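You operate a simulated robot arm through the tools that you are given. There is no shell and no other tool.

You run a simulated robot arm. Do the job below in one go: nothing can be reset, and whatever is moved stays where it is left.

JOB
Tap the blue cooler's two gasket strips home, then shut and latch it.
Fine: use the soft mallet and put it back; the cooler stays where it stands. Set down upright: soft mallet.

It is judged by the outcome, as a careful person would: the job done as asked, and still so three seconds after it is handed in. It fails if anything else is knocked over, pushed out of place, dropped, spilled or broken.

ROBOT AND FRAMES
A 7-joint arm with a two-finger parallel gripper, fixed in place. Base frame: the origin is on the floor under the middle of its stand, x ahead of it, y to its left, z up; the work surface is at about z = 0.75. Lengths are in m, angles in rad, forces in N, time in s.
It reaches about 1.479 m from its shoulder. Its first joint turns from -2.897 to 2.897 rad. Payload 4.4 kg.
The tool frame sits at the grasp point between the pads (the TCP): z along the fingers, y along the line on which they close. The tips reach 0.023 m beyond it. Largest opening 0.094 m; finger width 0.038, thickness 0.01; the body of the gripper, 0.054 by 0.096 m, starts 0.039 m behind the TCP.
Orientation is that of the tool frame in the base frame, as a unit quaternion [w, x, y, z]. With the fingers straight down and closing along the base's y, the tool's x points along the base's -x, its y along +y and its z along -z.

CONTROLS
- The arm moves only by the tool nudge_tool. Its argument "plan" is a list that holds one entry, the list of rows, each a list of 7 numbers: the finger opening in m, from 0 to 0.094, then the shift along the tool's x, y, z in units of 200 mm (1.0 is 200 mm), then the turn, a rotation vector about the tool's x, y, z in units of 60 degrees (1.0 is 60 degrees). In form: [[[hand, dx, dy, dz, rx, ry, rz], ...]]. A call has 1 to 20 rows; each row is the pose to reach, as a shift and turn from the pose commanded when the call began, along the tool's axes at that moment. A call with a number of a shift or a turn outside -1 to 1 is refused whole. Each row takes 0.2 s and may step no farther than 0.05 m and 0.15 rad from the row before; otherwise, or with a gripper value out of range, the whole call is refused. A pose out of reach is approached as far as the arm can. The call stops where the force on the tool passes 40 N (or 10 N more than at its start, if that is more) or the arm is blocked; 0.2 s more then pass. The fingers move at their own pace (about 0.072 m/s each) and stop on an object; they squeeze with about 32 N. The grip force told is the motor's: it shows also when the fingers shut on nothing. Time passes only in rows, and 0.2 s behind the last, so rows that repeat a pose let the fingers close. It gives the time, the measured TCP pose, the force on the tool (base axes), the opening and the grip force at its end, in the units of the frame above (readings bear some noise), with the torque about the TCP (base axes, N m) and any sound that the robot's microphone picked up.
- Cameras (640 x 400 px; columns grow to the right, rows downward): "scene" is fixed at [0.0507, 0.4992, 1.5983]; the picture's right is [-0.33, -0.94, 0.00], its down [-0.50, 0.17, -0.85] and it looks along [0.80, -0.28, -0.53] (base axes); focal length 249 px, centre (320, 200). "wrist" rides on the gripper at [0.086, 0.016, -0.074] in the tool frame; the picture's right is [-0.18, 0.98, 0.00], its down [-0.58, -0.11, -0.81] and it looks along [-0.79, -0.15, 0.59] (tool axes); focal length 243 px, centre (320, 200). There is no depth. A picture from a camera that has moved, and an enlarged one, comes with that camera's place and axes in the base frame and with its lens.
- grab_frame(camera): a new picture of that camera. The clock stands still meanwhile.
- zoom(camera, box): a new picture of the part [left, top, right, bottom] of that camera's present view, enlarged. The clock stands still meanwhile.
- close_job(): hands the job in; it is judged then, once.

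Nothing tells you positions but the pictures and the camera data. Unless the task says otherwise, let go and move clear before handing in.

The tools are called after "Call:" by a JSON object that holds its "method" and its "body". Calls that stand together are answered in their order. nudge_tool: Moves the arm, as the interface text tells. Its arguments: {"type":"object","properties":{"plan":{"type":"array","items":{"type":"array","items":{"type":"array","items":{"type":"number"}}}}},"required":["plan"]} The other tools are called the same way: grab_frame (camera) takes a picture; zoom (camera, box) takes an enlarged picture of a part of a camera's view; close_job () hands the job in.

At the start:

```text
clock: 0.0
ee_pos: [0.7212, 0.2688, 1.4447]
tcp_rot: [0.0, 0.0, 1.0, -0.001]
wrist_force: [-0.2, -0.3, -0.7]
moment: [-0.01, 0.01, 0.01]
width: 0.094
gripper_force: 0.0
```

scene: 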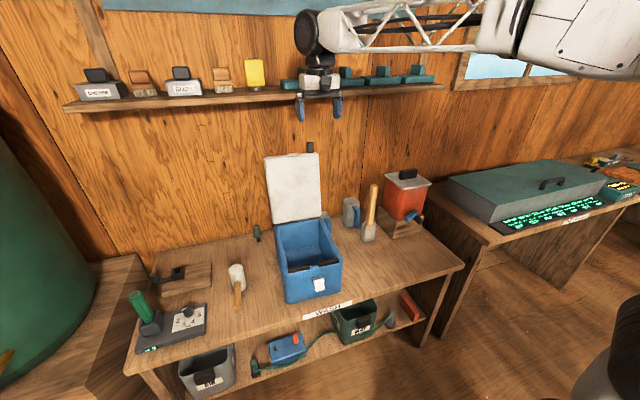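
wrist: 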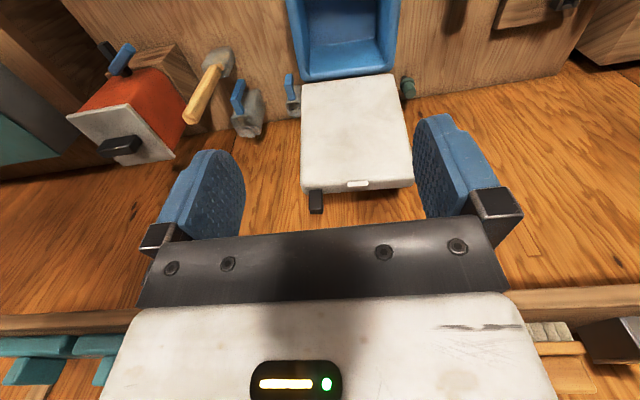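

I see a bench with an open blue cooler (white lid up), a white-headed mallet lying at left, another wooden-handled mallet/brush standing near the jug, and other things. I will look closer before moving.

Call:
{"method": "zoom", "body": {"camera": "scene", "box": [240, 130, 360, 310]}}

Call:
{"method": "zoom", "body": {"camera": "scene", "box": [120, 220, 280, 360]}}

Call:
{"method": "zoom", "body": {"camera": "scene", "box": [320, 150, 480, 280]}}

Call:
{"method": "zoom", "body": {"camera": "wrist", "box": [200, 0, 480, 230]}}

```text
2.22 times, centred on (300, 220) of scene
camera zoom: at [0.0507, 0.4992, 1.5983], right [-0.33, -0.94, 0.0], down [-0.5, 0.17, -0.85], along [0.8, -0.28, -0.53], focal length 554 px, centre (364, 156)
```

zoom: 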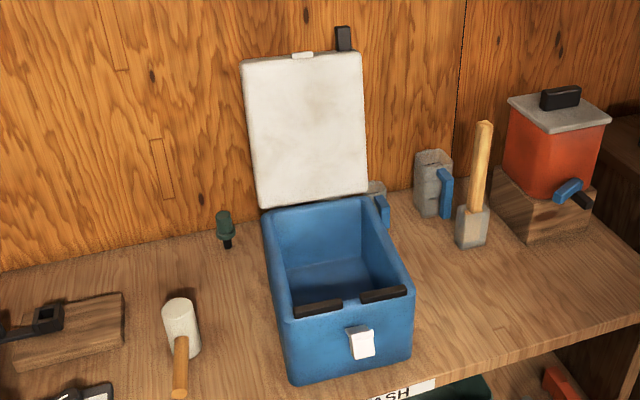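

```text
2.86 times, centred on (200, 290) of scene
camera zoom: at [0.0507, 0.4992, 1.5983], right [-0.33, -0.94, 0.0], down [-0.5, 0.17, -0.85], along [0.8, -0.28, -0.53], focal length 712 px, centre (663, -57)
```

zoom: 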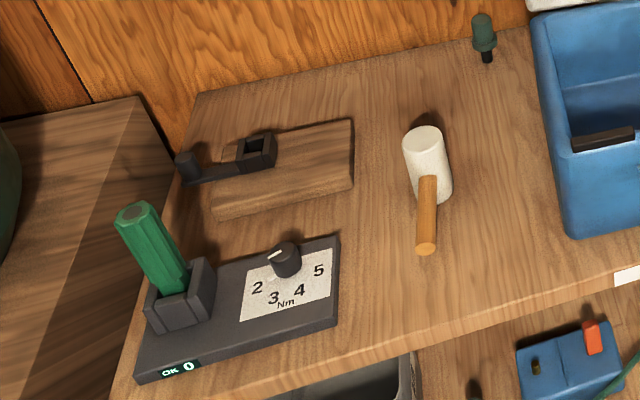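

```text
3.08 times, centred on (400, 215) of scene
camera zoom: at [0.0507, 0.4992, 1.5983], right [-0.33, -0.94, 0.0], down [-0.5, 0.17, -0.85], along [0.8, -0.28, -0.53], focal length 767 px, centre (74, 154)
```

zoom: 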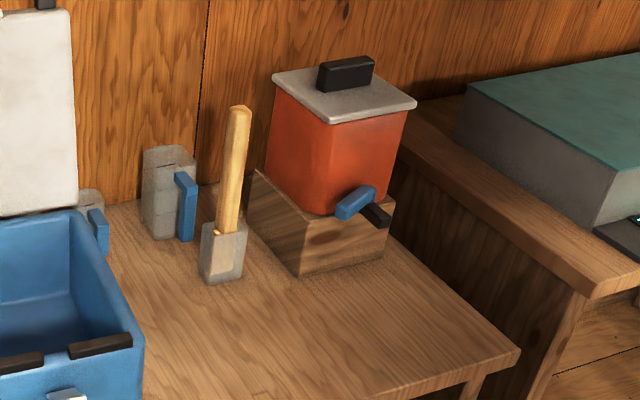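

```text
1.74 times, centred on (340, 115) of wrist
camera zoom: at [0.6347, 0.2839, 1.5196], right [0.18, 0.98, 0.0], down [0.58, -0.11, 0.81], along [0.79, -0.15, -0.59], focal length 422 px, centre (285, 348)
```

zoom: 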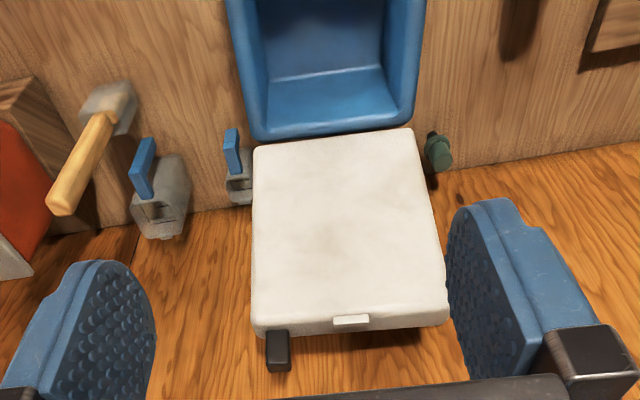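

The white-headed mallet (soft) seems to stand on its head at about (0.80, 0.59, 0.75), with its handle pointing toward the robot. The cooler front is near x≈0.66, y 0.20–0.42, with the rim at z≈0.93. I'll move up and over toward the mallet for a better look.

Call:
{"method": "nudge_tool", "body": {"plan": [[[0.094, 0.086, 0.143, 0.143, 0, 0, 0], [0.094, 0.171, 0.286, 0.286, 0, 0, 0], [0.094, 0.257, 0.429, 0.429, 0, 0, 0], [0.094, 0.343, 0.571, 0.571, 0, 0, 0], [0.094, 0.429, 0.714, 0.714, 0, 0, 0], [0.094, 0.514, 0.857, 0.857, 0, 0, 0], [0.094, 0.6, 1, 1, 0, 0, 0]]]}}

Call:
{"method": "grab_frame", "body": {"camera": "wrist"}}

Call:
{"method": "grab_frame", "body": {"camera": "scene"}}

```text
clock: 1.6
ee_pos: [0.601, 0.4676, 1.2457]
tcp_rot: [0.001, 0.0, 1.0, 0.001]
wrist_force: [0.2, 1.5, 0.2]
moment: [-0.01, -0.02, 0.02]
width: 0.0939
gripper_force: 0.0
```

```text
taken
camera wrist: at [0.515, 0.4847, 1.3204], right [0.18, 0.98, 0.0], down [0.58, -0.11, 0.81], along [0.79, -0.15, -0.59], focal length 243 px, centre (320, 200)
```

wrist: 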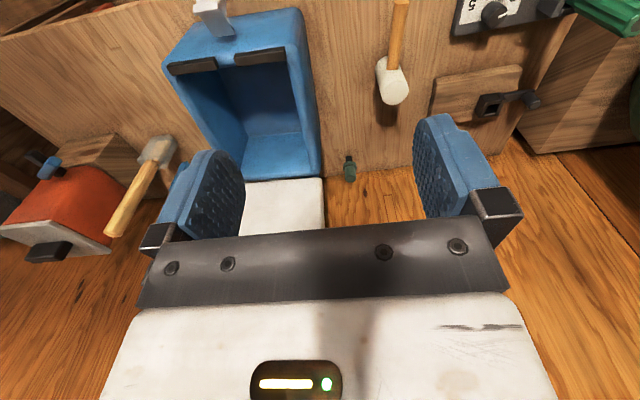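

```text
taken
```

scene: 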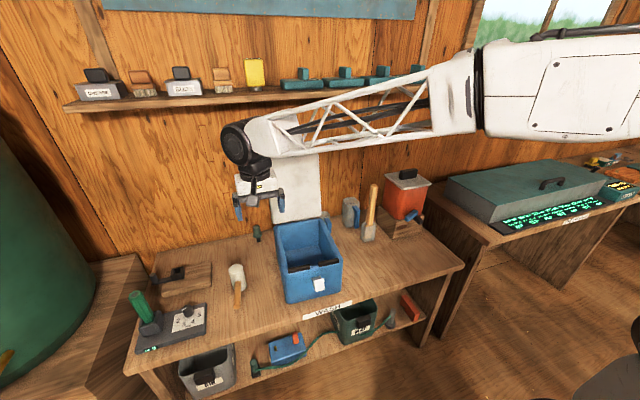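

Call:
{"method": "zoom", "body": {"camera": "wrist", "box": [340, 0, 460, 130]}}

Call:
{"method": "zoom", "body": {"camera": "wrist", "box": [150, 0, 330, 180]}}

```text
3.08 times, centred on (400, 65) of wrist
camera zoom: at [0.515, 0.4847, 1.3204], right [0.18, 0.98, 0.0], down [0.58, -0.11, 0.81], along [0.79, -0.15, -0.59], focal length 746 px, centre (74, 615)
```

zoom: 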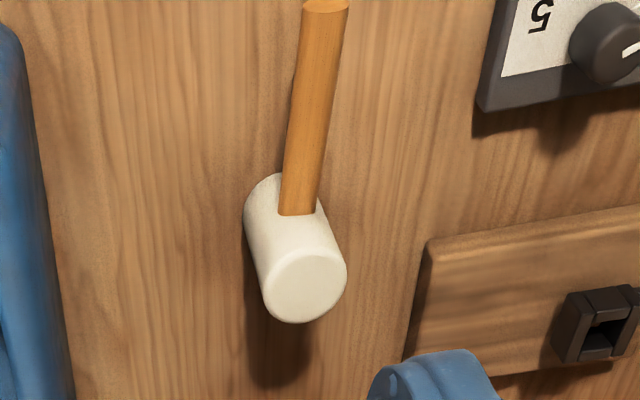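

```text
2.22 times, centred on (240, 90) of wrist
camera zoom: at [0.515, 0.4847, 1.3204], right [0.18, 0.98, 0.0], down [0.58, -0.11, 0.81], along [0.79, -0.15, -0.59], focal length 539 px, centre (498, 444)
```

zoom: 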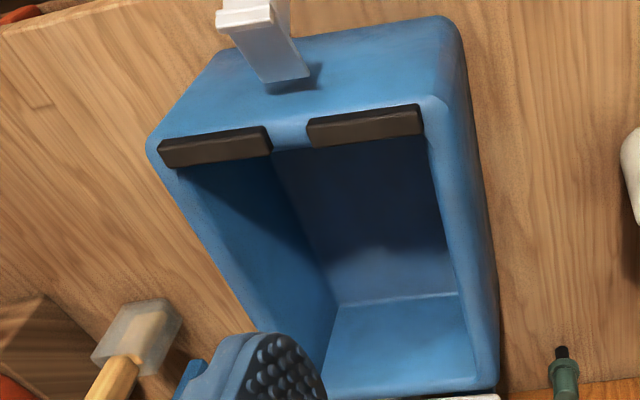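

Call:
{"method": "zoom", "body": {"camera": "wrist", "box": [0, 100, 220, 260]}}

Call:
{"method": "zoom", "body": {"camera": "scene", "box": [210, 250, 270, 310]}}

Call:
{"method": "zoom", "body": {"camera": "scene", "box": [270, 230, 360, 310]}}

Call:
{"method": "zoom", "body": {"camera": "scene", "box": [350, 180, 400, 250]}}

```text
2.50 times, centred on (110, 180) of wrist
camera zoom: at [0.515, 0.4847, 1.3204], right [0.18, 0.98, 0.0], down [0.58, -0.11, 0.81], along [0.79, -0.15, -0.59], focal length 606 px, centre (845, 250)
```

zoom: 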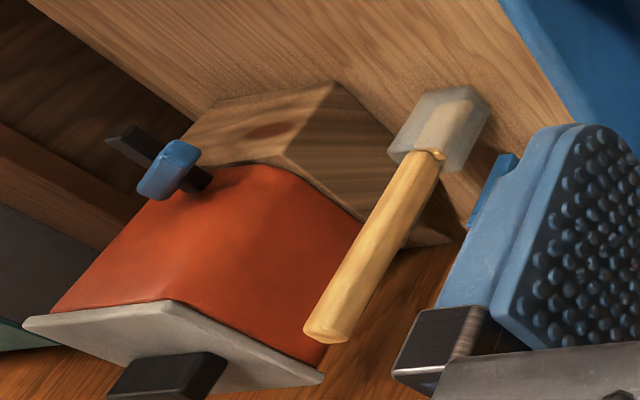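

```text
6.67 times, centred on (240, 280) of scene
camera zoom: at [0.0507, 0.4992, 1.5983], right [-0.33, -0.94, 0.0], down [-0.5, 0.17, -0.85], along [0.8, -0.28, -0.53], focal length 1662 px, centre (853, -333)
```

zoom: 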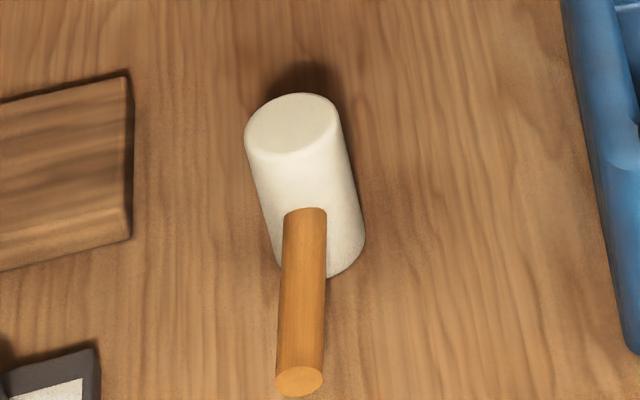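

```text
5.00 times, centred on (315, 270) of scene
camera zoom: at [0.0507, 0.4992, 1.5983], right [-0.33, -0.94, 0.0], down [-0.5, 0.17, -0.85], along [0.8, -0.28, -0.53], focal length 1246 px, centre (345, -150)
```

zoom: 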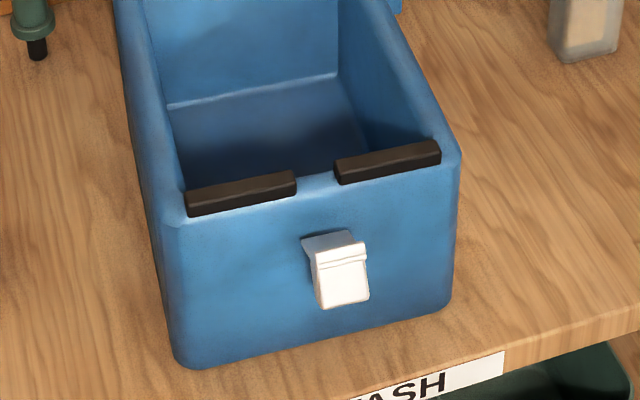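

```text
5.71 times, centred on (375, 215) of scene
camera zoom: at [0.0507, 0.4992, 1.5983], right [-0.33, -0.94, 0.0], down [-0.5, 0.17, -0.85], along [0.8, -0.28, -0.53], focal length 1424 px, centre (6, 114)
```

zoom: 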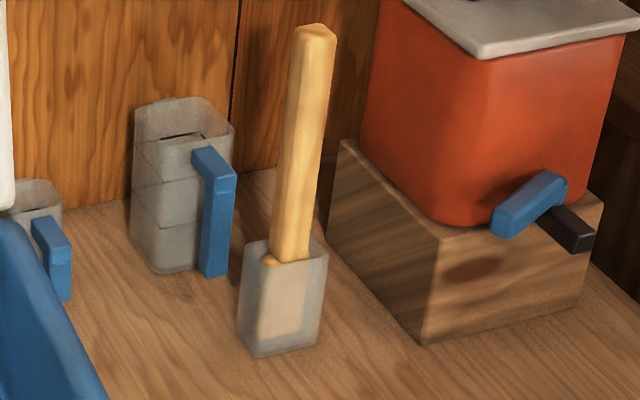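

The white-headed mallet stands on its flat face: head centre about (0.806, 0.585), top z≈0.85, handle at z≈0.80 pointing to the robot. I plan to grip it by the head from above. I move above it now.

Call:
{"method": "nudge_tool", "body": {"plan": [[[0.094, -0.143, 0.084, 0.125, 0, 0, 0], [0.094, -0.286, 0.167, 0.25, 0, 0, 0], [0.094, -0.429, 0.251, 0.375, 0, 0, 0], [0.094, -0.571, 0.334, 0.5, 0, 0, 0], [0.094, -0.714, 0.418, 0.625, 0, 0, 0], [0.094, -0.857, 0.501, 0.75, 0, 0, 0], [0.094, -1.0, 0.585, 0.875, 0, 0, 0]]]}}

Call:
{"method": "grab_frame", "body": {"camera": "wrist"}}

Call:
{"method": "grab_frame", "body": {"camera": "scene"}}

```text
clock: 3.2
ee_pos: [0.801, 0.5858, 1.0706]
tcp_rot: [0.001, 0.0, 1.0, -0.001]
wrist_force: [-0.2, 0.4, 1.2]
moment: [0.01, 0.0, -0.02]
width: 0.0939
gripper_force: 0.1
```

```text
taken
camera wrist: at [0.7151, 0.6016, 1.1453], right [0.18, 0.98, 0.0], down [0.58, -0.11, 0.81], along [0.79, -0.15, -0.59], focal length 243 px, centre (320, 200)
```

wrist: 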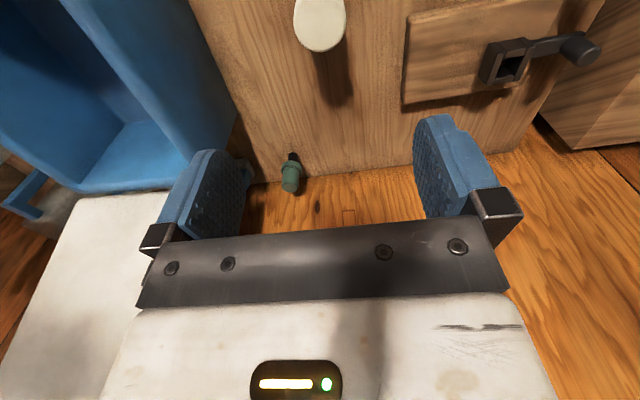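

```text
taken
```

scene: 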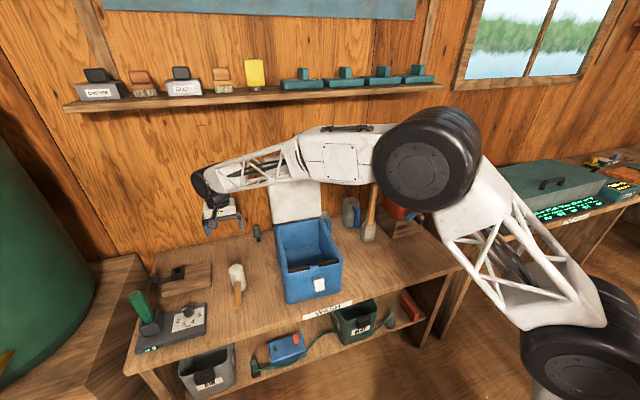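

The mallet head is right under the gripper, its top centre at about (0.806, 0.584). I go down in two steps.

Call:
{"method": "nudge_tool", "body": {"plan": [[[0.094, -0.025, -0.007, 0.2, 0, 0, 0], [0.094, -0.025, -0.007, 0.4, 0, 0, 0], [0.094, -0.025, -0.007, 0.6, 0, 0, 0], [0.094, -0.025, -0.007, 0.78, 0, 0, 0]]]}}

Call:
{"method": "grab_frame", "body": {"camera": "wrist"}}

Call:
{"method": "grab_frame", "body": {"camera": "scene"}}

```text
clock: 4.2
ee_pos: [0.8053, 0.5843, 0.9138]
tcp_rot: [0.001, 0.0, 1.0, 0.001]
wrist_force: [1.2, -0.1, 0.3]
moment: [-0.02, 0.01, -0.03]
width: 0.0938
gripper_force: 0.0
```

```text
taken
camera wrist: at [0.719, 0.5997, 0.9882], right [0.18, 0.98, 0.0], down [0.58, -0.11, 0.81], along [0.79, -0.15, -0.59], focal length 243 px, centre (320, 200)
```

wrist: 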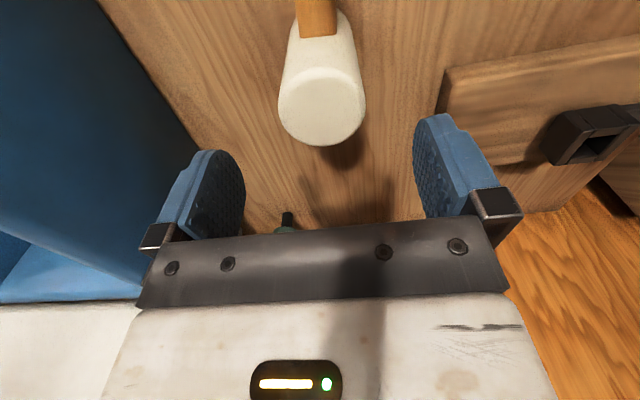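

```text
taken
```

scene: 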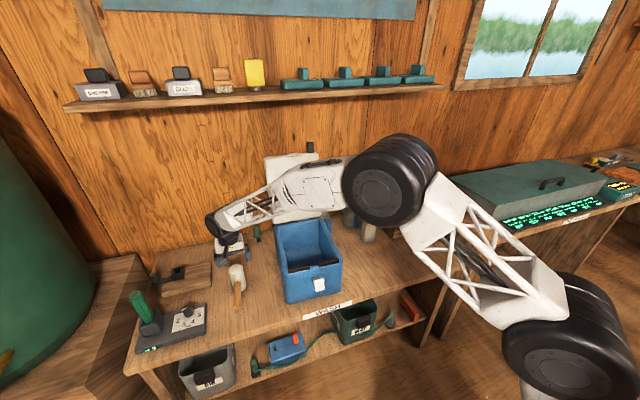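

Alignment looks right (head top centre ≈ (0.804, 0.584)). I lower the last 9 cm so the pads flank the head, and look before closing.

Call:
{"method": "nudge_tool", "body": {"plan": [[[0.094, 0.005, 0, 0.15, 0, 0, 0], [0.094, 0.005, 0, 0.3, 0, 0, 0], [0.094, 0.005, 0, 0.455, 0, 0, 0]]]}}

Call:
{"method": "grab_frame", "body": {"camera": "wrist"}}

Call:
{"method": "zoom", "body": {"camera": "scene", "box": [180, 200, 300, 320]}}

```text
clock: 5.0
ee_pos: [0.804, 0.5839, 0.8248]
tcp_rot: [0.0, 0.0, 1.0, 0.0]
wrist_force: [0.2, 1.4, 0.5]
moment: [-0.02, 0.03, -0.01]
width: 0.094
gripper_force: 0.0
```

```text
taken
camera wrist: at [0.7175, 0.6001, 0.8999], right [0.18, 0.98, 0.0], down [0.58, -0.11, 0.81], along [0.79, -0.15, -0.59], focal length 243 px, centre (320, 200)
```

wrist: 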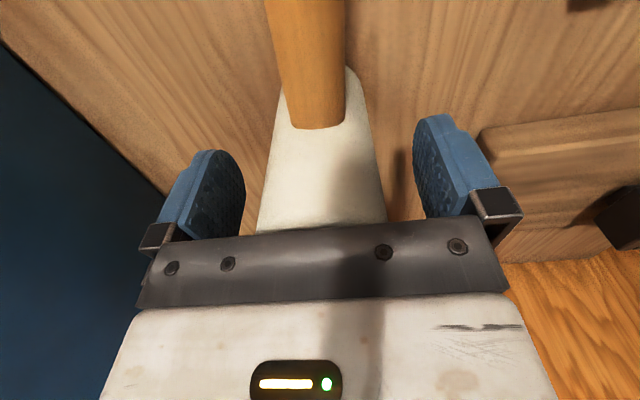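

```text
3.33 times, centred on (240, 260) of scene
camera zoom: at [0.0507, 0.4992, 1.5983], right [-0.33, -0.94, 0.0], down [-0.5, 0.17, -0.85], along [0.8, -0.28, -0.53], focal length 831 px, centre (587, 0)
```

zoom: 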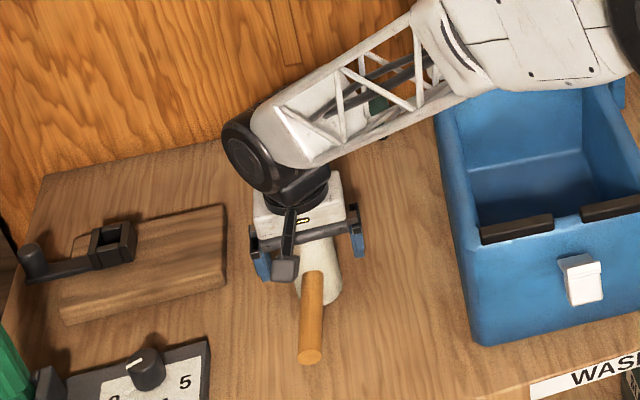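

The head is centred between the pads. I close the gripper on it.

Call:
{"method": "nudge_tool", "body": {"plan": [[[0.07, 0, 0, 0, 0, 0, 0], [0.05, 0, 0, 0, 0, 0, 0], [0.03, 0, 0, 0, 0, 0, 0], [0.03, 0, 0, 0, 0, 0, 0], [0.03, 0, 0, 0, 0, 0, 0]]]}}

Call:
{"method": "grab_frame", "body": {"camera": "wrist"}}

```text
clock: 6.2
ee_pos: [0.803, 0.5827, 0.8253]
tcp_rot: [-0.001, 0.0, 1.0, 0.0]
wrist_force: [-0.2, 4.0, 2.1]
moment: [0.37, 0.0, -0.01]
width: 0.0534
gripper_force: 32.2
```

```text
taken
camera wrist: at [0.7174, 0.6, 0.8998], right [0.18, 0.98, 0.0], down [0.58, -0.11, 0.81], along [0.79, -0.15, -0.59], focal length 243 px, centre (320, 200)
```

wrist: 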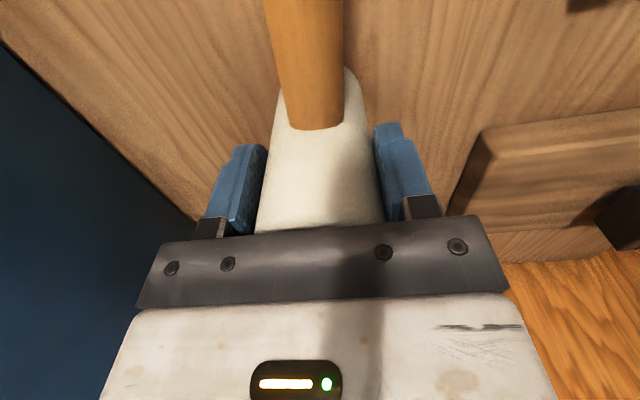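

The head is held (0.053 m wide, 32 N). I lift it straight up.

Call:
{"method": "nudge_tool", "body": {"plan": [[[0.03, 0, 0, -0.1, 0, 0, 0], [0.03, 0, 0, -0.25, 0, 0, 0], [0.03, 0, 0, -0.45, 0, 0, 0], [0.03, 0, 0, -0.65, 0, 0, 0], [0.03, 0, 0, -0.85, 0, 0, 0], [0.03, 0, 0, -1.0, 0, 0, 0]]]}}

Call:
{"method": "grab_frame", "body": {"camera": "wrist"}}

Call:
{"method": "grab_frame", "body": {"camera": "scene"}}

```text
clock: 7.6
ee_pos: [0.8053, 0.5839, 1.0233]
tcp_rot: [0.0, 0.0, 1.0, 0.001]
wrist_force: [0.0, 0.1, -4.4]
moment: [-0.01, -0.02, 0.0]
width: 0.0536
gripper_force: 32.1
```

```text
taken
camera wrist: at [0.7193, 0.5996, 1.0984], right [0.18, 0.98, 0.0], down [0.58, -0.11, 0.81], along [0.79, -0.15, -0.59], focal length 243 px, centre (320, 200)
```

wrist: 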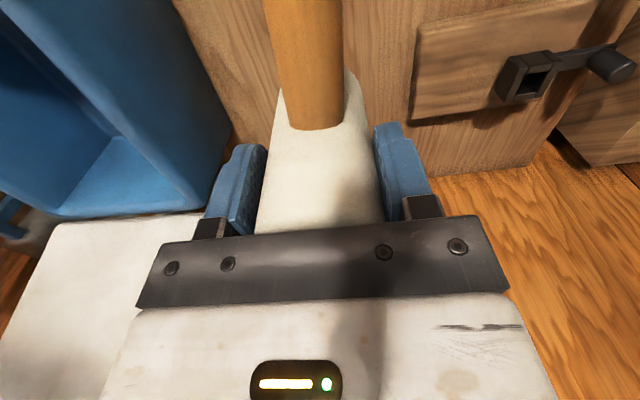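

```text
taken
```

scene: 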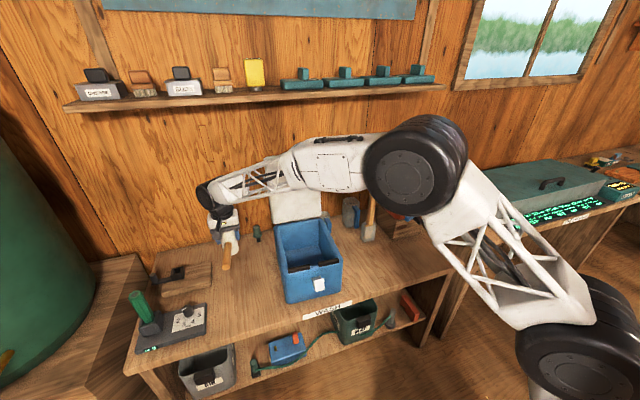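

The mallet is lifted cleanly (about 4.4 N). I move to the front-left of the cooler, mallet above rim height, to see the strips clearly.

Call:
{"method": "nudge_tool", "body": {"plan": [[[0.03, 0.1, -0.06, -0.05, 0, 0, 0], [0.03, 0.28, -0.17, -0.1, 0, 0, 0], [0.03, 0.46, -0.28, -0.15, 0, 0, 0], [0.03, 0.64, -0.39, -0.15, 0, 0, 0], [0.03, 0.82, -0.5, -0.15, 0, 0, 0], [0.03, 0.925, -0.57, -0.15, 0, 0, 0]]]}}

Call:
{"method": "grab_frame", "body": {"camera": "wrist"}}

Call:
{"method": "grab_frame", "body": {"camera": "scene"}}

```text
clock: 9.0
ee_pos: [0.6193, 0.4688, 1.0504]
tcp_rot: [0.0, -0.001, 1.0, 0.0]
wrist_force: [0.8, -0.5, -3.1]
moment: [0.0, -0.05, 0.01]
width: 0.0536
gripper_force: 30.9
```

```text
taken
camera wrist: at [0.5326, 0.4846, 1.1255], right [0.18, 0.98, 0.0], down [0.58, -0.11, 0.81], along [0.79, -0.15, -0.59], focal length 243 px, centre (320, 200)
```

wrist: 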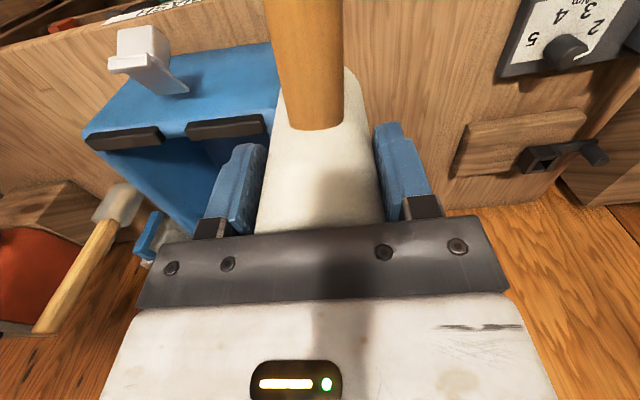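

```text
taken
```

scene: 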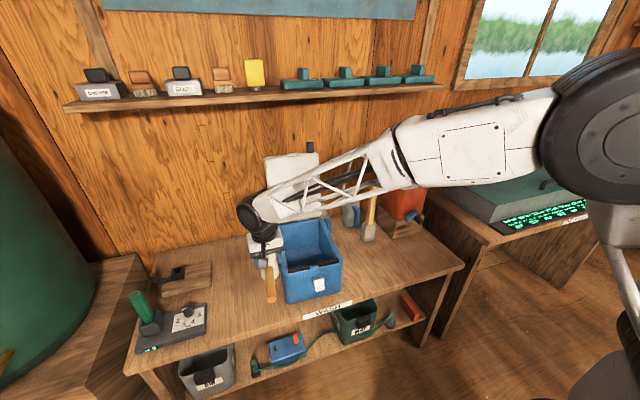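

Call:
{"method": "zoom", "body": {"camera": "wrist", "box": [70, 10, 290, 170]}}

Call:
{"method": "zoom", "body": {"camera": "scene", "box": [260, 215, 360, 315]}}

```text
2.50 times, centred on (180, 90) of wrist
camera zoom: at [0.5326, 0.4846, 1.1255], right [0.18, 0.98, 0.0], down [0.58, -0.11, 0.81], along [0.79, -0.15, -0.59], focal length 606 px, centre (670, 475)
```

zoom: 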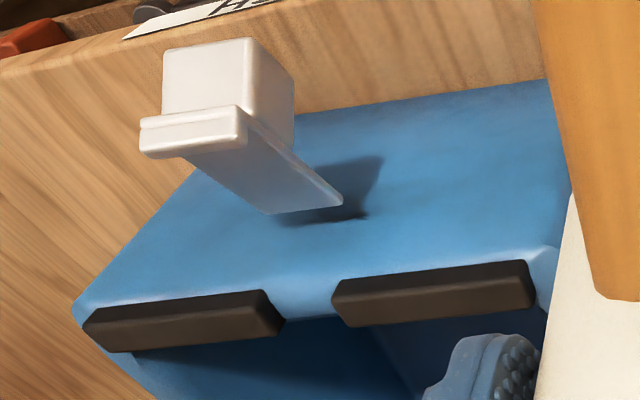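

```text
4.00 times, centred on (310, 265) of scene
camera zoom: at [0.0507, 0.4992, 1.5983], right [-0.33, -0.94, 0.0], down [-0.5, 0.17, -0.85], along [0.8, -0.28, -0.53], focal length 997 px, centre (360, -60)
```

zoom: 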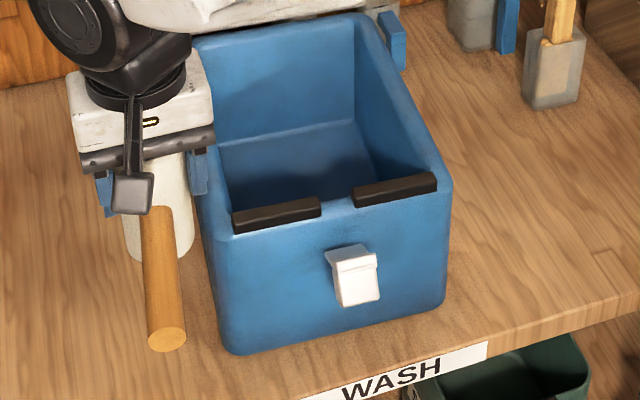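

The strips stand slightly proud of the front rim: left one centred about (0.678, 0.358), right one about (0.669, 0.245), tops near z≈0.915. The latch lever tip sits out at about (0.593, 0.31, 0.916). I bring the mallet above the left strip.

Call:
{"method": "nudge_tool", "body": {"plan": [[[0.03, -0.09, -0.18, 0, 0, 0, 0], [0.03, -0.18, -0.38, 0.05, 0, 0, 0], [0.03, -0.275, -0.565, 0.1, 0, 0, 0], [0.03, -0.275, -0.565, 0.1, 0, 0, 0]]]}}

Call:
{"method": "grab_frame", "body": {"camera": "wrist"}}

Call:
{"method": "zoom", "body": {"camera": "scene", "box": [250, 200, 370, 320]}}

```text
clock: 10.0
ee_pos: [0.6751, 0.3567, 1.0328]
tcp_rot: [0.0, 0.0, 1.0, 0.0]
wrist_force: [-0.4, 0.6, -2.0]
moment: [-0.04, -0.02, 0.02]
width: 0.0534
gripper_force: 32.1
```

```text
taken
camera wrist: at [0.5888, 0.3724, 1.1086], right [0.18, 0.98, 0.0], down [0.58, -0.11, 0.81], along [0.79, -0.15, -0.59], focal length 243 px, centre (320, 200)
```

wrist: 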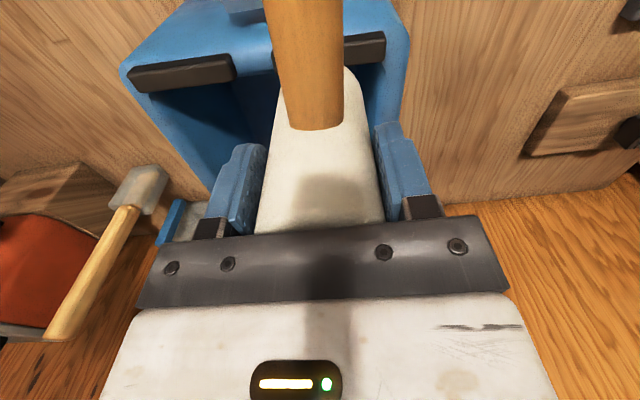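

```text
3.33 times, centred on (310, 260) of scene
camera zoom: at [0.0507, 0.4992, 1.5983], right [-0.33, -0.94, 0.0], down [-0.5, 0.17, -0.85], along [0.8, -0.28, -0.53], focal length 831 px, centre (353, 0)
```

zoom: 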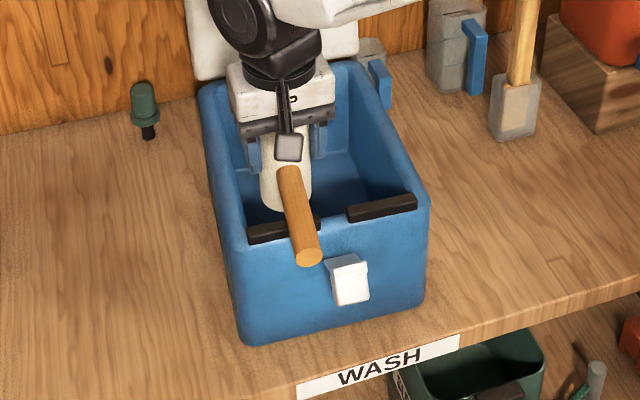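

Call:
{"method": "zoom", "body": {"camera": "wrist", "box": [110, 0, 430, 200]}}

```text
2.00 times, centred on (270, 100) of wrist
camera zoom: at [0.5888, 0.3724, 1.1086], right [0.18, 0.98, 0.0], down [0.58, -0.11, 0.81], along [0.79, -0.15, -0.59], focal length 485 px, centre (420, 400)
```

zoom: 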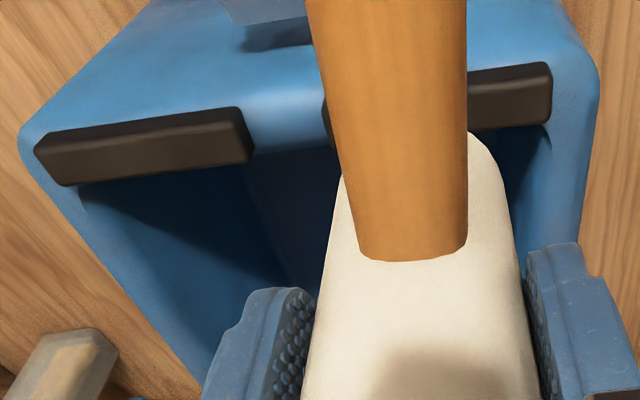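

Refined: left strip centre ≈ (0.671, 0.363), right ≈ (0.665, 0.248). I give the left strip a first tap and rise again.

Call:
{"method": "nudge_tool", "body": {"plan": [[[0.03, 0.02, 0.03, 0, 0, 0, 0], [0.03, 0.02, 0.03, 0.1, 0, 0, 0], [0.03, 0.02, 0.03, 0.3, 0, 0, 0], [0.03, 0.02, 0.03, 0.1, 0, 0, 0], [0.03, 0.02, 0.03, 0, 0, 0, 0]]]}}

Call:
{"method": "grab_frame", "body": {"camera": "wrist"}}

Call:
{"method": "zoom", "body": {"camera": "scene", "box": [250, 200, 370, 320]}}

```text
clock: 10.8
ee_pos: [0.6743, 0.3628, 0.9971]
tcp_rot: [0.004, 0.0, 1.0, 0.002]
wrist_force: [0.1, -1.1, 12.2]
moment: [-0.55, 0.1, -0.03]
width: 0.0538
gripper_force: 31.9
stopped in row 3: the force on the tool passed its limit at 94 N (the readings are from after the stop); the commanded pose is now the measured one
```

```text
taken
camera wrist: at [0.5869, 0.3795, 1.0717], right [0.18, 0.98, 0.01], down [0.57, -0.11, 0.81], along [0.8, -0.15, -0.58], focal length 243 px, centre (320, 200)
```

wrist: 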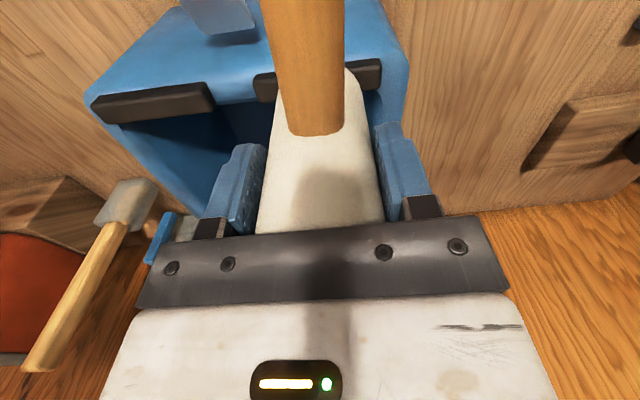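

```text
3.33 times, centred on (310, 260) of scene
camera zoom: at [0.0507, 0.4992, 1.5983], right [-0.33, -0.94, 0.0], down [-0.5, 0.17, -0.85], along [0.8, -0.28, -0.53], focal length 831 px, centre (353, 0)
```

zoom: 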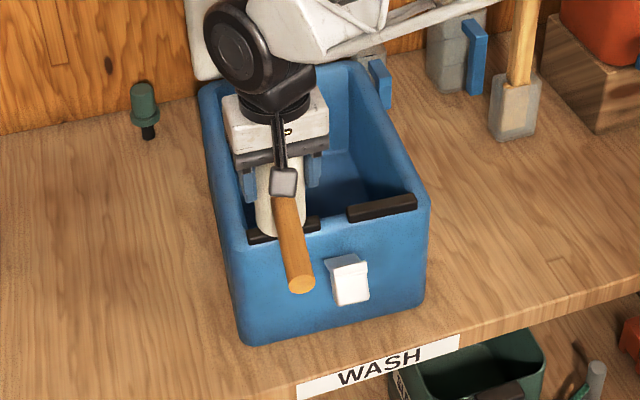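

Contact came at TCP z≈0.997 (strip top ≈0.92), with a 94 N peak. I lift off and shift aside to see how far the strip went and whether the cooler moved.

Call:
{"method": "nudge_tool", "body": {"plan": [[[0.03, 0, 0, -0.12, 0.004, 0.008, 0], [0.03, 0, 0, -0.27, 0.004, 0.008, 0], [0.03, 0.1, 0.15, -0.27, 0.004, 0.008, 0], [0.03, 0.2, 0.35, -0.27, 0.004, 0.008, 0], [0.03, 0.27, 0.53, -0.27, 0.004, 0.008, 0]]]}}

Call:
{"method": "zoom", "body": {"camera": "wrist", "box": [70, 10, 290, 170]}}

Call:
{"method": "zoom", "body": {"camera": "scene", "box": [260, 215, 360, 315]}}

Call:
{"method": "grab_frame", "body": {"camera": "scene"}}

```text
clock: 12.0
ee_pos: [0.6205, 0.4698, 1.0511]
tcp_rot: [-0.001, 0.0, 1.0, 0.0]
wrist_force: [-1.0, -0.2, -2.9]
moment: [0.0, -0.01, -0.01]
width: 0.0536
gripper_force: 31.8
```

```text
2.50 times, centred on (180, 90) of wrist
camera zoom: at [0.5347, 0.4866, 1.1263], right [0.18, 0.98, 0.0], down [0.58, -0.11, 0.81], along [0.79, -0.15, -0.59], focal length 606 px, centre (670, 475)
```

zoom: 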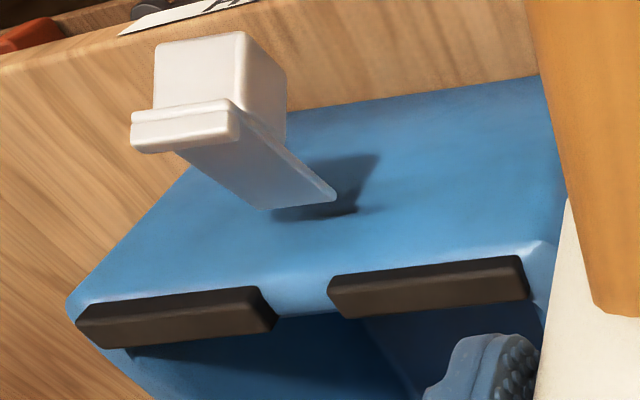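

```text
4.00 times, centred on (310, 265) of scene
camera zoom: at [0.0507, 0.4992, 1.5983], right [-0.33, -0.94, 0.0], down [-0.5, 0.17, -0.85], along [0.8, -0.28, -0.53], focal length 997 px, centre (360, -60)
```

zoom: 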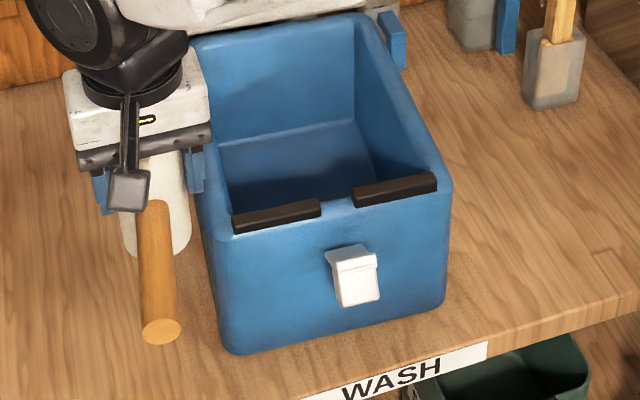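

```text
taken
```

scene: 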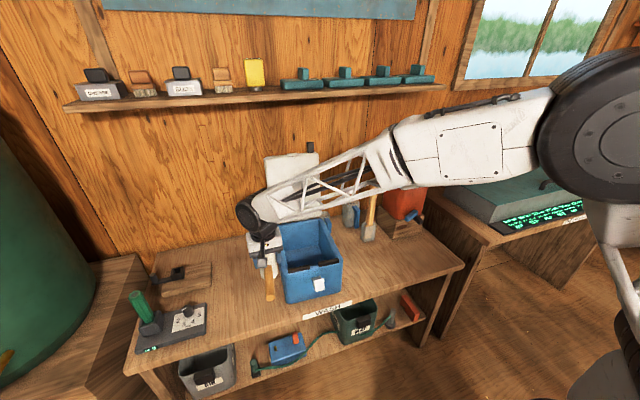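

Call:
{"method": "zoom", "body": {"camera": "scene", "box": [312, 252, 374, 282]}}

Call:
{"method": "zoom", "body": {"camera": "scene", "box": [310, 255, 350, 280]}}

Call:
{"method": "zoom", "body": {"camera": "scene", "box": [312, 255, 342, 275]}}

Call:
{"method": "zoom", "body": {"camera": "scene", "box": [272, 252, 346, 282]}}

```text
10.32 times, centred on (343, 267) of scene
camera zoom: at [0.0507, 0.4992, 1.5983], right [-0.33, -0.94, 0.0], down [-0.5, 0.17, -0.85], along [0.8, -0.28, -0.53], focal length 2573 px, centre (83, -492)
```

zoom: 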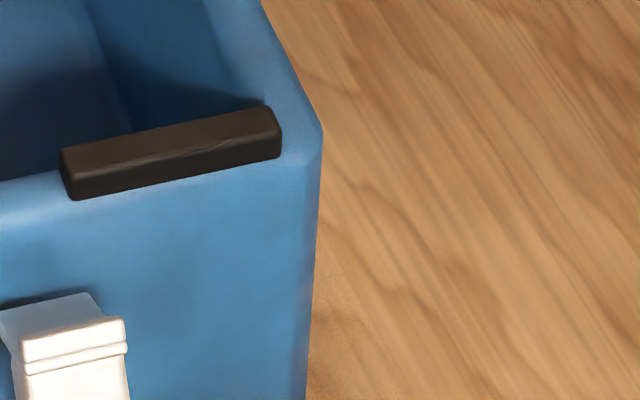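

```text
16.00 times, centred on (330, 268) of scene
camera zoom: at [0.0507, 0.4992, 1.5983], right [-0.33, -0.94, 0.0], down [-0.5, 0.17, -0.85], along [0.8, -0.28, -0.53], focal length 3988 px, centre (160, -880)
```

zoom: 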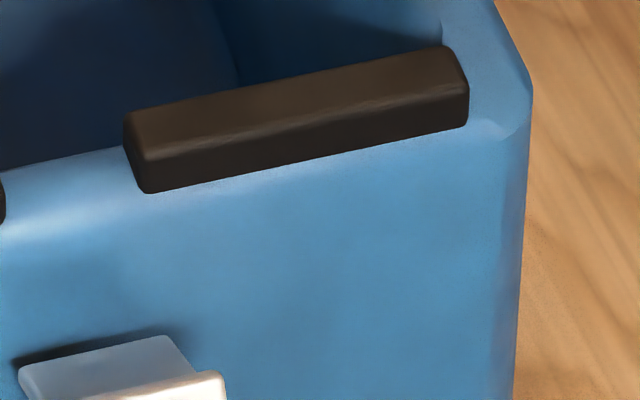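

```text
16.00 times, centred on (327, 265) of scene
camera zoom: at [0.0507, 0.4992, 1.5983], right [-0.33, -0.94, 0.0], down [-0.5, 0.17, -0.85], along [0.8, -0.28, -0.53], focal length 3988 px, centre (208, -840)
```

zoom: 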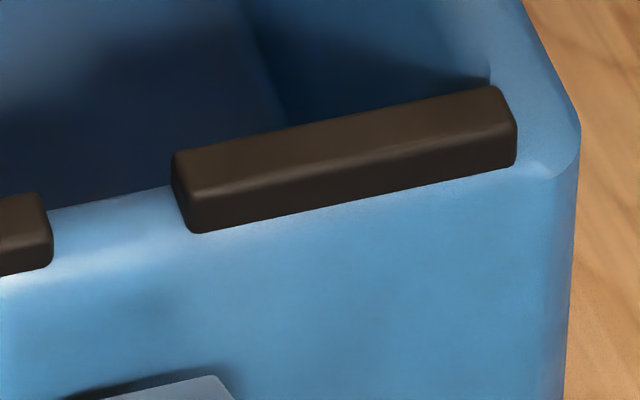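

```text
8.65 times, centred on (309, 267) of scene
camera zoom: at [0.0507, 0.4992, 1.5983], right [-0.33, -0.94, 0.0], down [-0.5, 0.17, -0.85], along [0.8, -0.28, -0.53], focal length 2156 px, centre (415, -380)
```

zoom: 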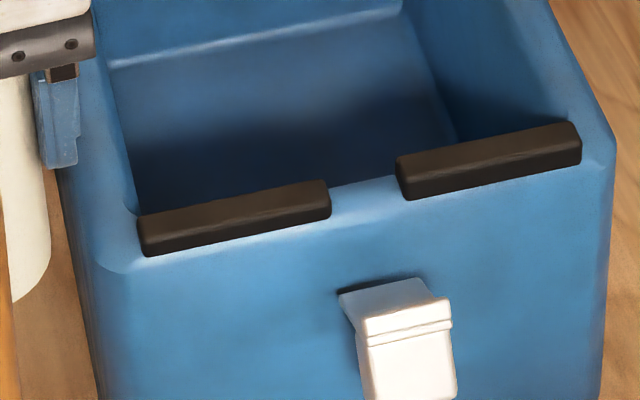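

Call:
{"method": "zoom", "body": {"camera": "scene", "box": [284, 261, 314, 281]}}

Call:
{"method": "zoom", "body": {"camera": "scene", "box": [314, 254, 344, 274]}}

```text
16.00 times, centred on (299, 271) of scene
camera zoom: at [0.0507, 0.4992, 1.5983], right [-0.33, -0.94, 0.0], down [-0.5, 0.17, -0.85], along [0.8, -0.28, -0.53], focal length 3988 px, centre (656, -936)
```

zoom: 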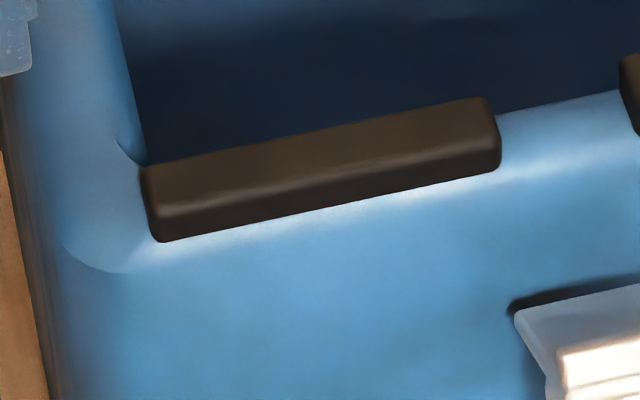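

```text
16.00 times, centred on (329, 264) of scene
camera zoom: at [0.0507, 0.4992, 1.5983], right [-0.33, -0.94, 0.0], down [-0.5, 0.17, -0.85], along [0.8, -0.28, -0.53], focal length 3988 px, centre (176, -824)
```

zoom: 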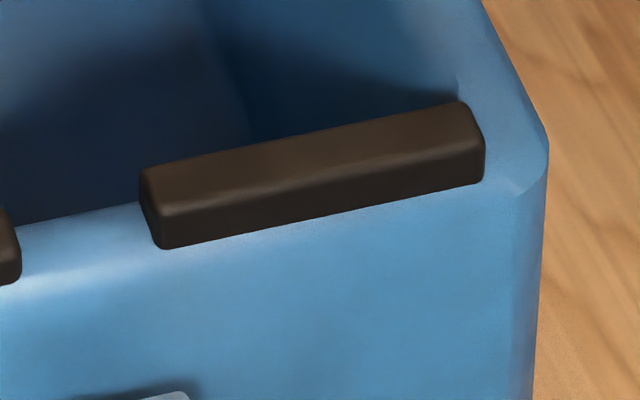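

The left strip has gone down only a little (its front face is slightly lower than the right one's), and the cooler has not moved. More taps are needed, so I return over the left strip and tap again.

Call:
{"method": "nudge_tool", "body": {"plan": [[[0.03, -0.08, -0.17, 0, 0, 0, 0], [0.03, -0.17, -0.35, 0, 0, 0, 0], [0.03, -0.2535, -0.529, 0, 0, 0, 0], [0.03, -0.2535, -0.529, 0, 0, 0, 0], [0.03, -0.2535, -0.529, 0.1, 0, 0, 0], [0.03, -0.2535, -0.529, 0.35, 0, 0, 0], [0.03, -0.2535, -0.529, 0.1, 0, 0, 0]]]}}

Call:
{"method": "zoom", "body": {"camera": "scene", "box": [250, 200, 370, 320]}}

```text
clock: 13.6
ee_pos: [0.667, 0.3617, 1.0311]
tcp_rot: [-0.002, -0.001, 1.0, 0.0]
wrist_force: [-0.2, -0.1, -4.6]
moment: [0.01, -0.02, 0.02]
width: 0.0534
gripper_force: 31.9
```

```text
3.33 times, centred on (310, 260) of scene
camera zoom: at [0.0507, 0.4992, 1.5983], right [-0.33, -0.94, 0.0], down [-0.5, 0.17, -0.85], along [0.8, -0.28, -0.53], focal length 831 px, centre (353, 0)
```

zoom: 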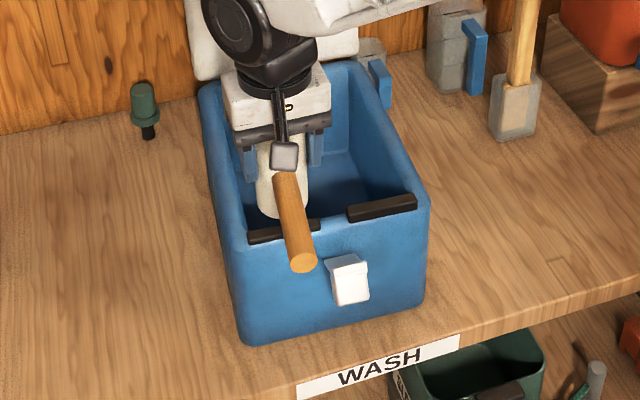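

That stroke ended without hitting the limit, so it may have just touched. I repeat with a full-depth stroke.

Call:
{"method": "nudge_tool", "body": {"plan": [[[0.03, 0, 0, -0.05, 0, 0, 0], [0.03, 0, 0, 0.15, 0, 0, 0], [0.03, 0, 0, 0.3, 0, 0, 0], [0.03, 0, 0, 0, 0, 0, 0]]]}}

Call:
{"method": "zoom", "body": {"camera": "scene", "box": [284, 254, 344, 294]}}

```text
refused: row 4 steps farther than a row can; nothing moved
```

```text
10.00 times, centred on (314, 274) of scene
camera zoom: at [0.0507, 0.4992, 1.5983], right [-0.33, -0.94, 0.0], down [-0.5, 0.17, -0.85], along [0.8, -0.28, -0.53], focal length 2493 px, centre (380, -540)
```

zoom: 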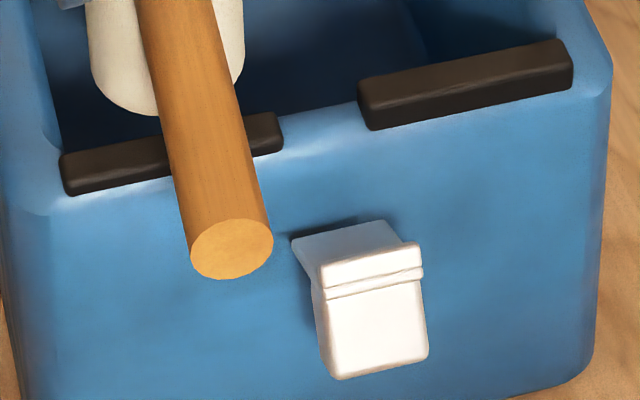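

The left strip is now clearly lower than the right. I tap it again with a legal stroke.

Call:
{"method": "nudge_tool", "body": {"plan": [[[0.03, 0, 0, -0.05, 0, 0, 0], [0.03, 0, 0, 0.15, 0, 0, 0], [0.03, 0, 0, 0.3, 0, 0, 0], [0.03, 0, 0, 0.1, 0, 0, 0], [0.03, 0, 0, -0.05, 0, 0, 0]]]}}

Call:
{"method": "zoom", "body": {"camera": "scene", "box": [284, 254, 344, 294]}}

```text
clock: 14.3
ee_pos: [0.6689, 0.3627, 0.9913]
tcp_rot: [0.002, 0.0, 1.0, 0.002]
wrist_force: [-0.3, -2.1, 9.9]
moment: [-0.3, -0.04, 0.02]
width: 0.0535
gripper_force: 32.4
stopped in row 3: the force on the tool passed its limit at 92 N (the readings are from after the stop); the commanded pose is now the measured one
```

```text
10.00 times, centred on (314, 274) of scene
camera zoom: at [0.0507, 0.4992, 1.5983], right [-0.33, -0.94, 0.0], down [-0.5, 0.17, -0.85], along [0.8, -0.28, -0.53], focal length 2493 px, centre (380, -540)
```

zoom: 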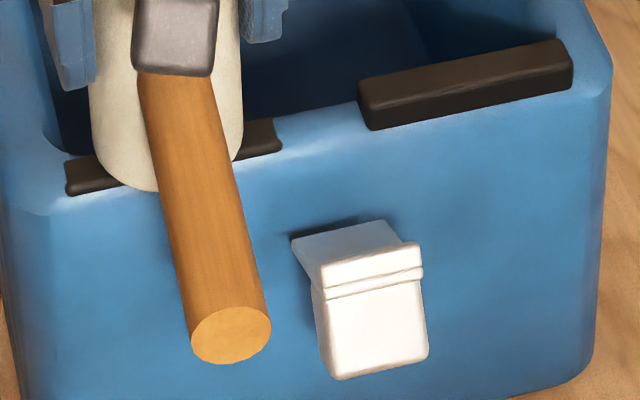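

Contact came lower this time (0.9913 vs 0.9971). I lift and look again.

Call:
{"method": "nudge_tool", "body": {"plan": [[[0.03, 0, 0, -0.1, 0.004, 0.004, 0], [0.03, 0, 0, -0.25, 0.004, 0.004, 0], [0.03, 0, 0, -0.25, 0.004, 0.004, 0]]]}}

Call:
{"method": "zoom", "body": {"camera": "scene", "box": [284, 254, 344, 294]}}

Call:
{"method": "zoom", "body": {"camera": "wrist", "box": [110, 0, 430, 200]}}

```text
clock: 15.1
ee_pos: [0.6686, 0.3642, 1.0389]
tcp_rot: [0.001, 0.0, 1.0, -0.001]
wrist_force: [-0.5, -1.0, -3.2]
moment: [0.0, 0.01, 0.03]
width: 0.0539
gripper_force: 32.3
```

```text
10.00 times, centred on (314, 274) of scene
camera zoom: at [0.0507, 0.4992, 1.5983], right [-0.33, -0.94, 0.0], down [-0.5, 0.17, -0.85], along [0.8, -0.28, -0.53], focal length 2493 px, centre (380, -540)
```

zoom: 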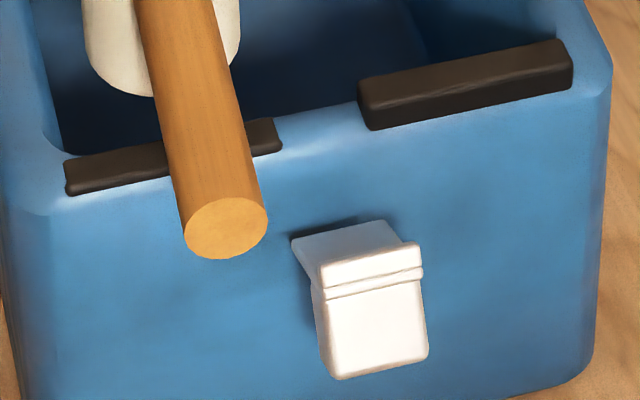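

```text
2.00 times, centred on (270, 100) of wrist
camera zoom: at [0.5827, 0.3798, 1.114], right [0.18, 0.98, 0.0], down [0.58, -0.11, 0.81], along [0.79, -0.15, -0.59], focal length 485 px, centre (420, 400)
```

zoom: 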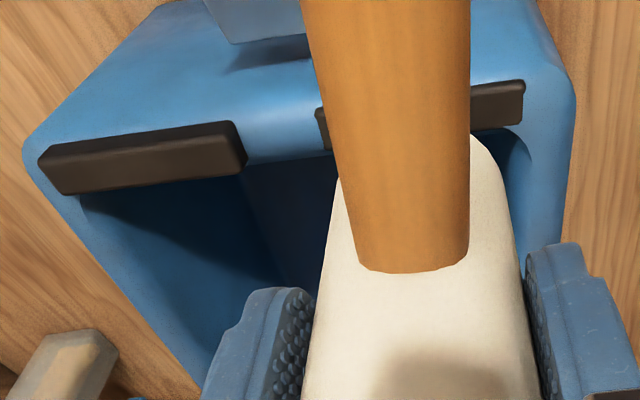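

Good progress; a small front face still shows. I tap the left strip again.

Call:
{"method": "nudge_tool", "body": {"plan": [[[0.03, -0.01, 0, 0.05, 0, 0, 0], [0.03, -0.01, 0, 0.2, 0, 0, 0], [0.03, -0.01, 0, 0.38, 0, 0, 0], [0.03, -0.01, 0, 0.2, 0, 0, 0], [0.03, -0.01, 0, 0, 0, 0, 0]]]}}

```text
clock: 15.9
ee_pos: [0.6733, 0.3646, 0.9913]
tcp_rot: [0.001, -0.001, 1.0, 0.0]
wrist_force: [1.2, 0.2, 6.6]
moment: [0.1, -0.13, -0.03]
width: 0.0534
gripper_force: 32.3
stopped in row 3: the force on the tool passed its limit at 91 N (the readings are from after the stop); the commanded pose is now the measured one
```

Call:
{"method": "nudge_tool", "body": {"plan": [[[0.03, 0, 0, -0.1, 0.002, 0.002, 0], [0.03, 0, 0, -0.25, 0.002, 0.002, 0], [0.03, 0, 0, -0.25, 0.002, 0.002, 0]]]}}

Call:
{"method": "zoom", "body": {"camera": "scene", "box": [284, 254, 344, 294]}}

Call:
{"method": "zoom", "body": {"camera": "wrist", "box": [110, 0, 430, 200]}}

```text
clock: 16.7
ee_pos: [0.6713, 0.365, 1.0397]
tcp_rot: [0.0, 0.0, 1.0, -0.001]
wrist_force: [-0.3, 0.6, -3.4]
moment: [-0.01, 0.01, -0.02]
width: 0.0533
gripper_force: 32.5
```

```text
10.00 times, centred on (314, 274) of scene
camera zoom: at [0.0507, 0.4992, 1.5983], right [-0.33, -0.94, 0.0], down [-0.5, 0.17, -0.85], along [0.8, -0.28, -0.53], focal length 2493 px, centre (380, -540)
```

zoom: 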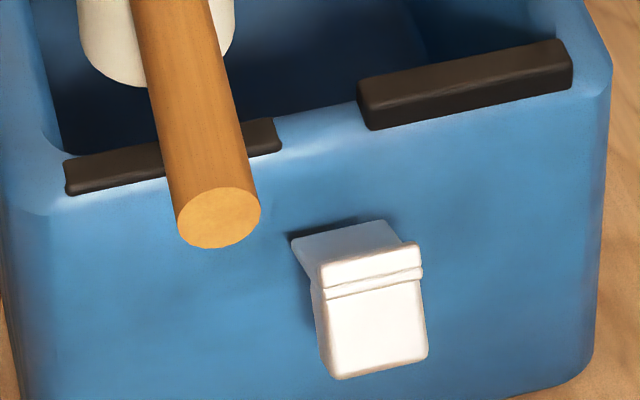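

```text
2.00 times, centred on (270, 100) of wrist
camera zoom: at [0.586, 0.3808, 1.1154], right [0.18, 0.98, 0.0], down [0.58, -0.11, 0.81], along [0.79, -0.15, -0.59], focal length 485 px, centre (420, 400)
```

zoom: 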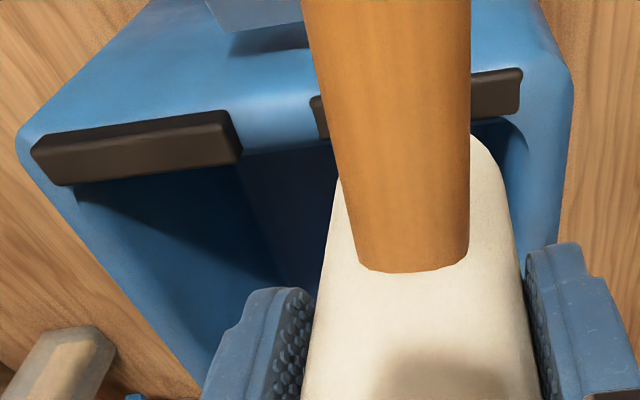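

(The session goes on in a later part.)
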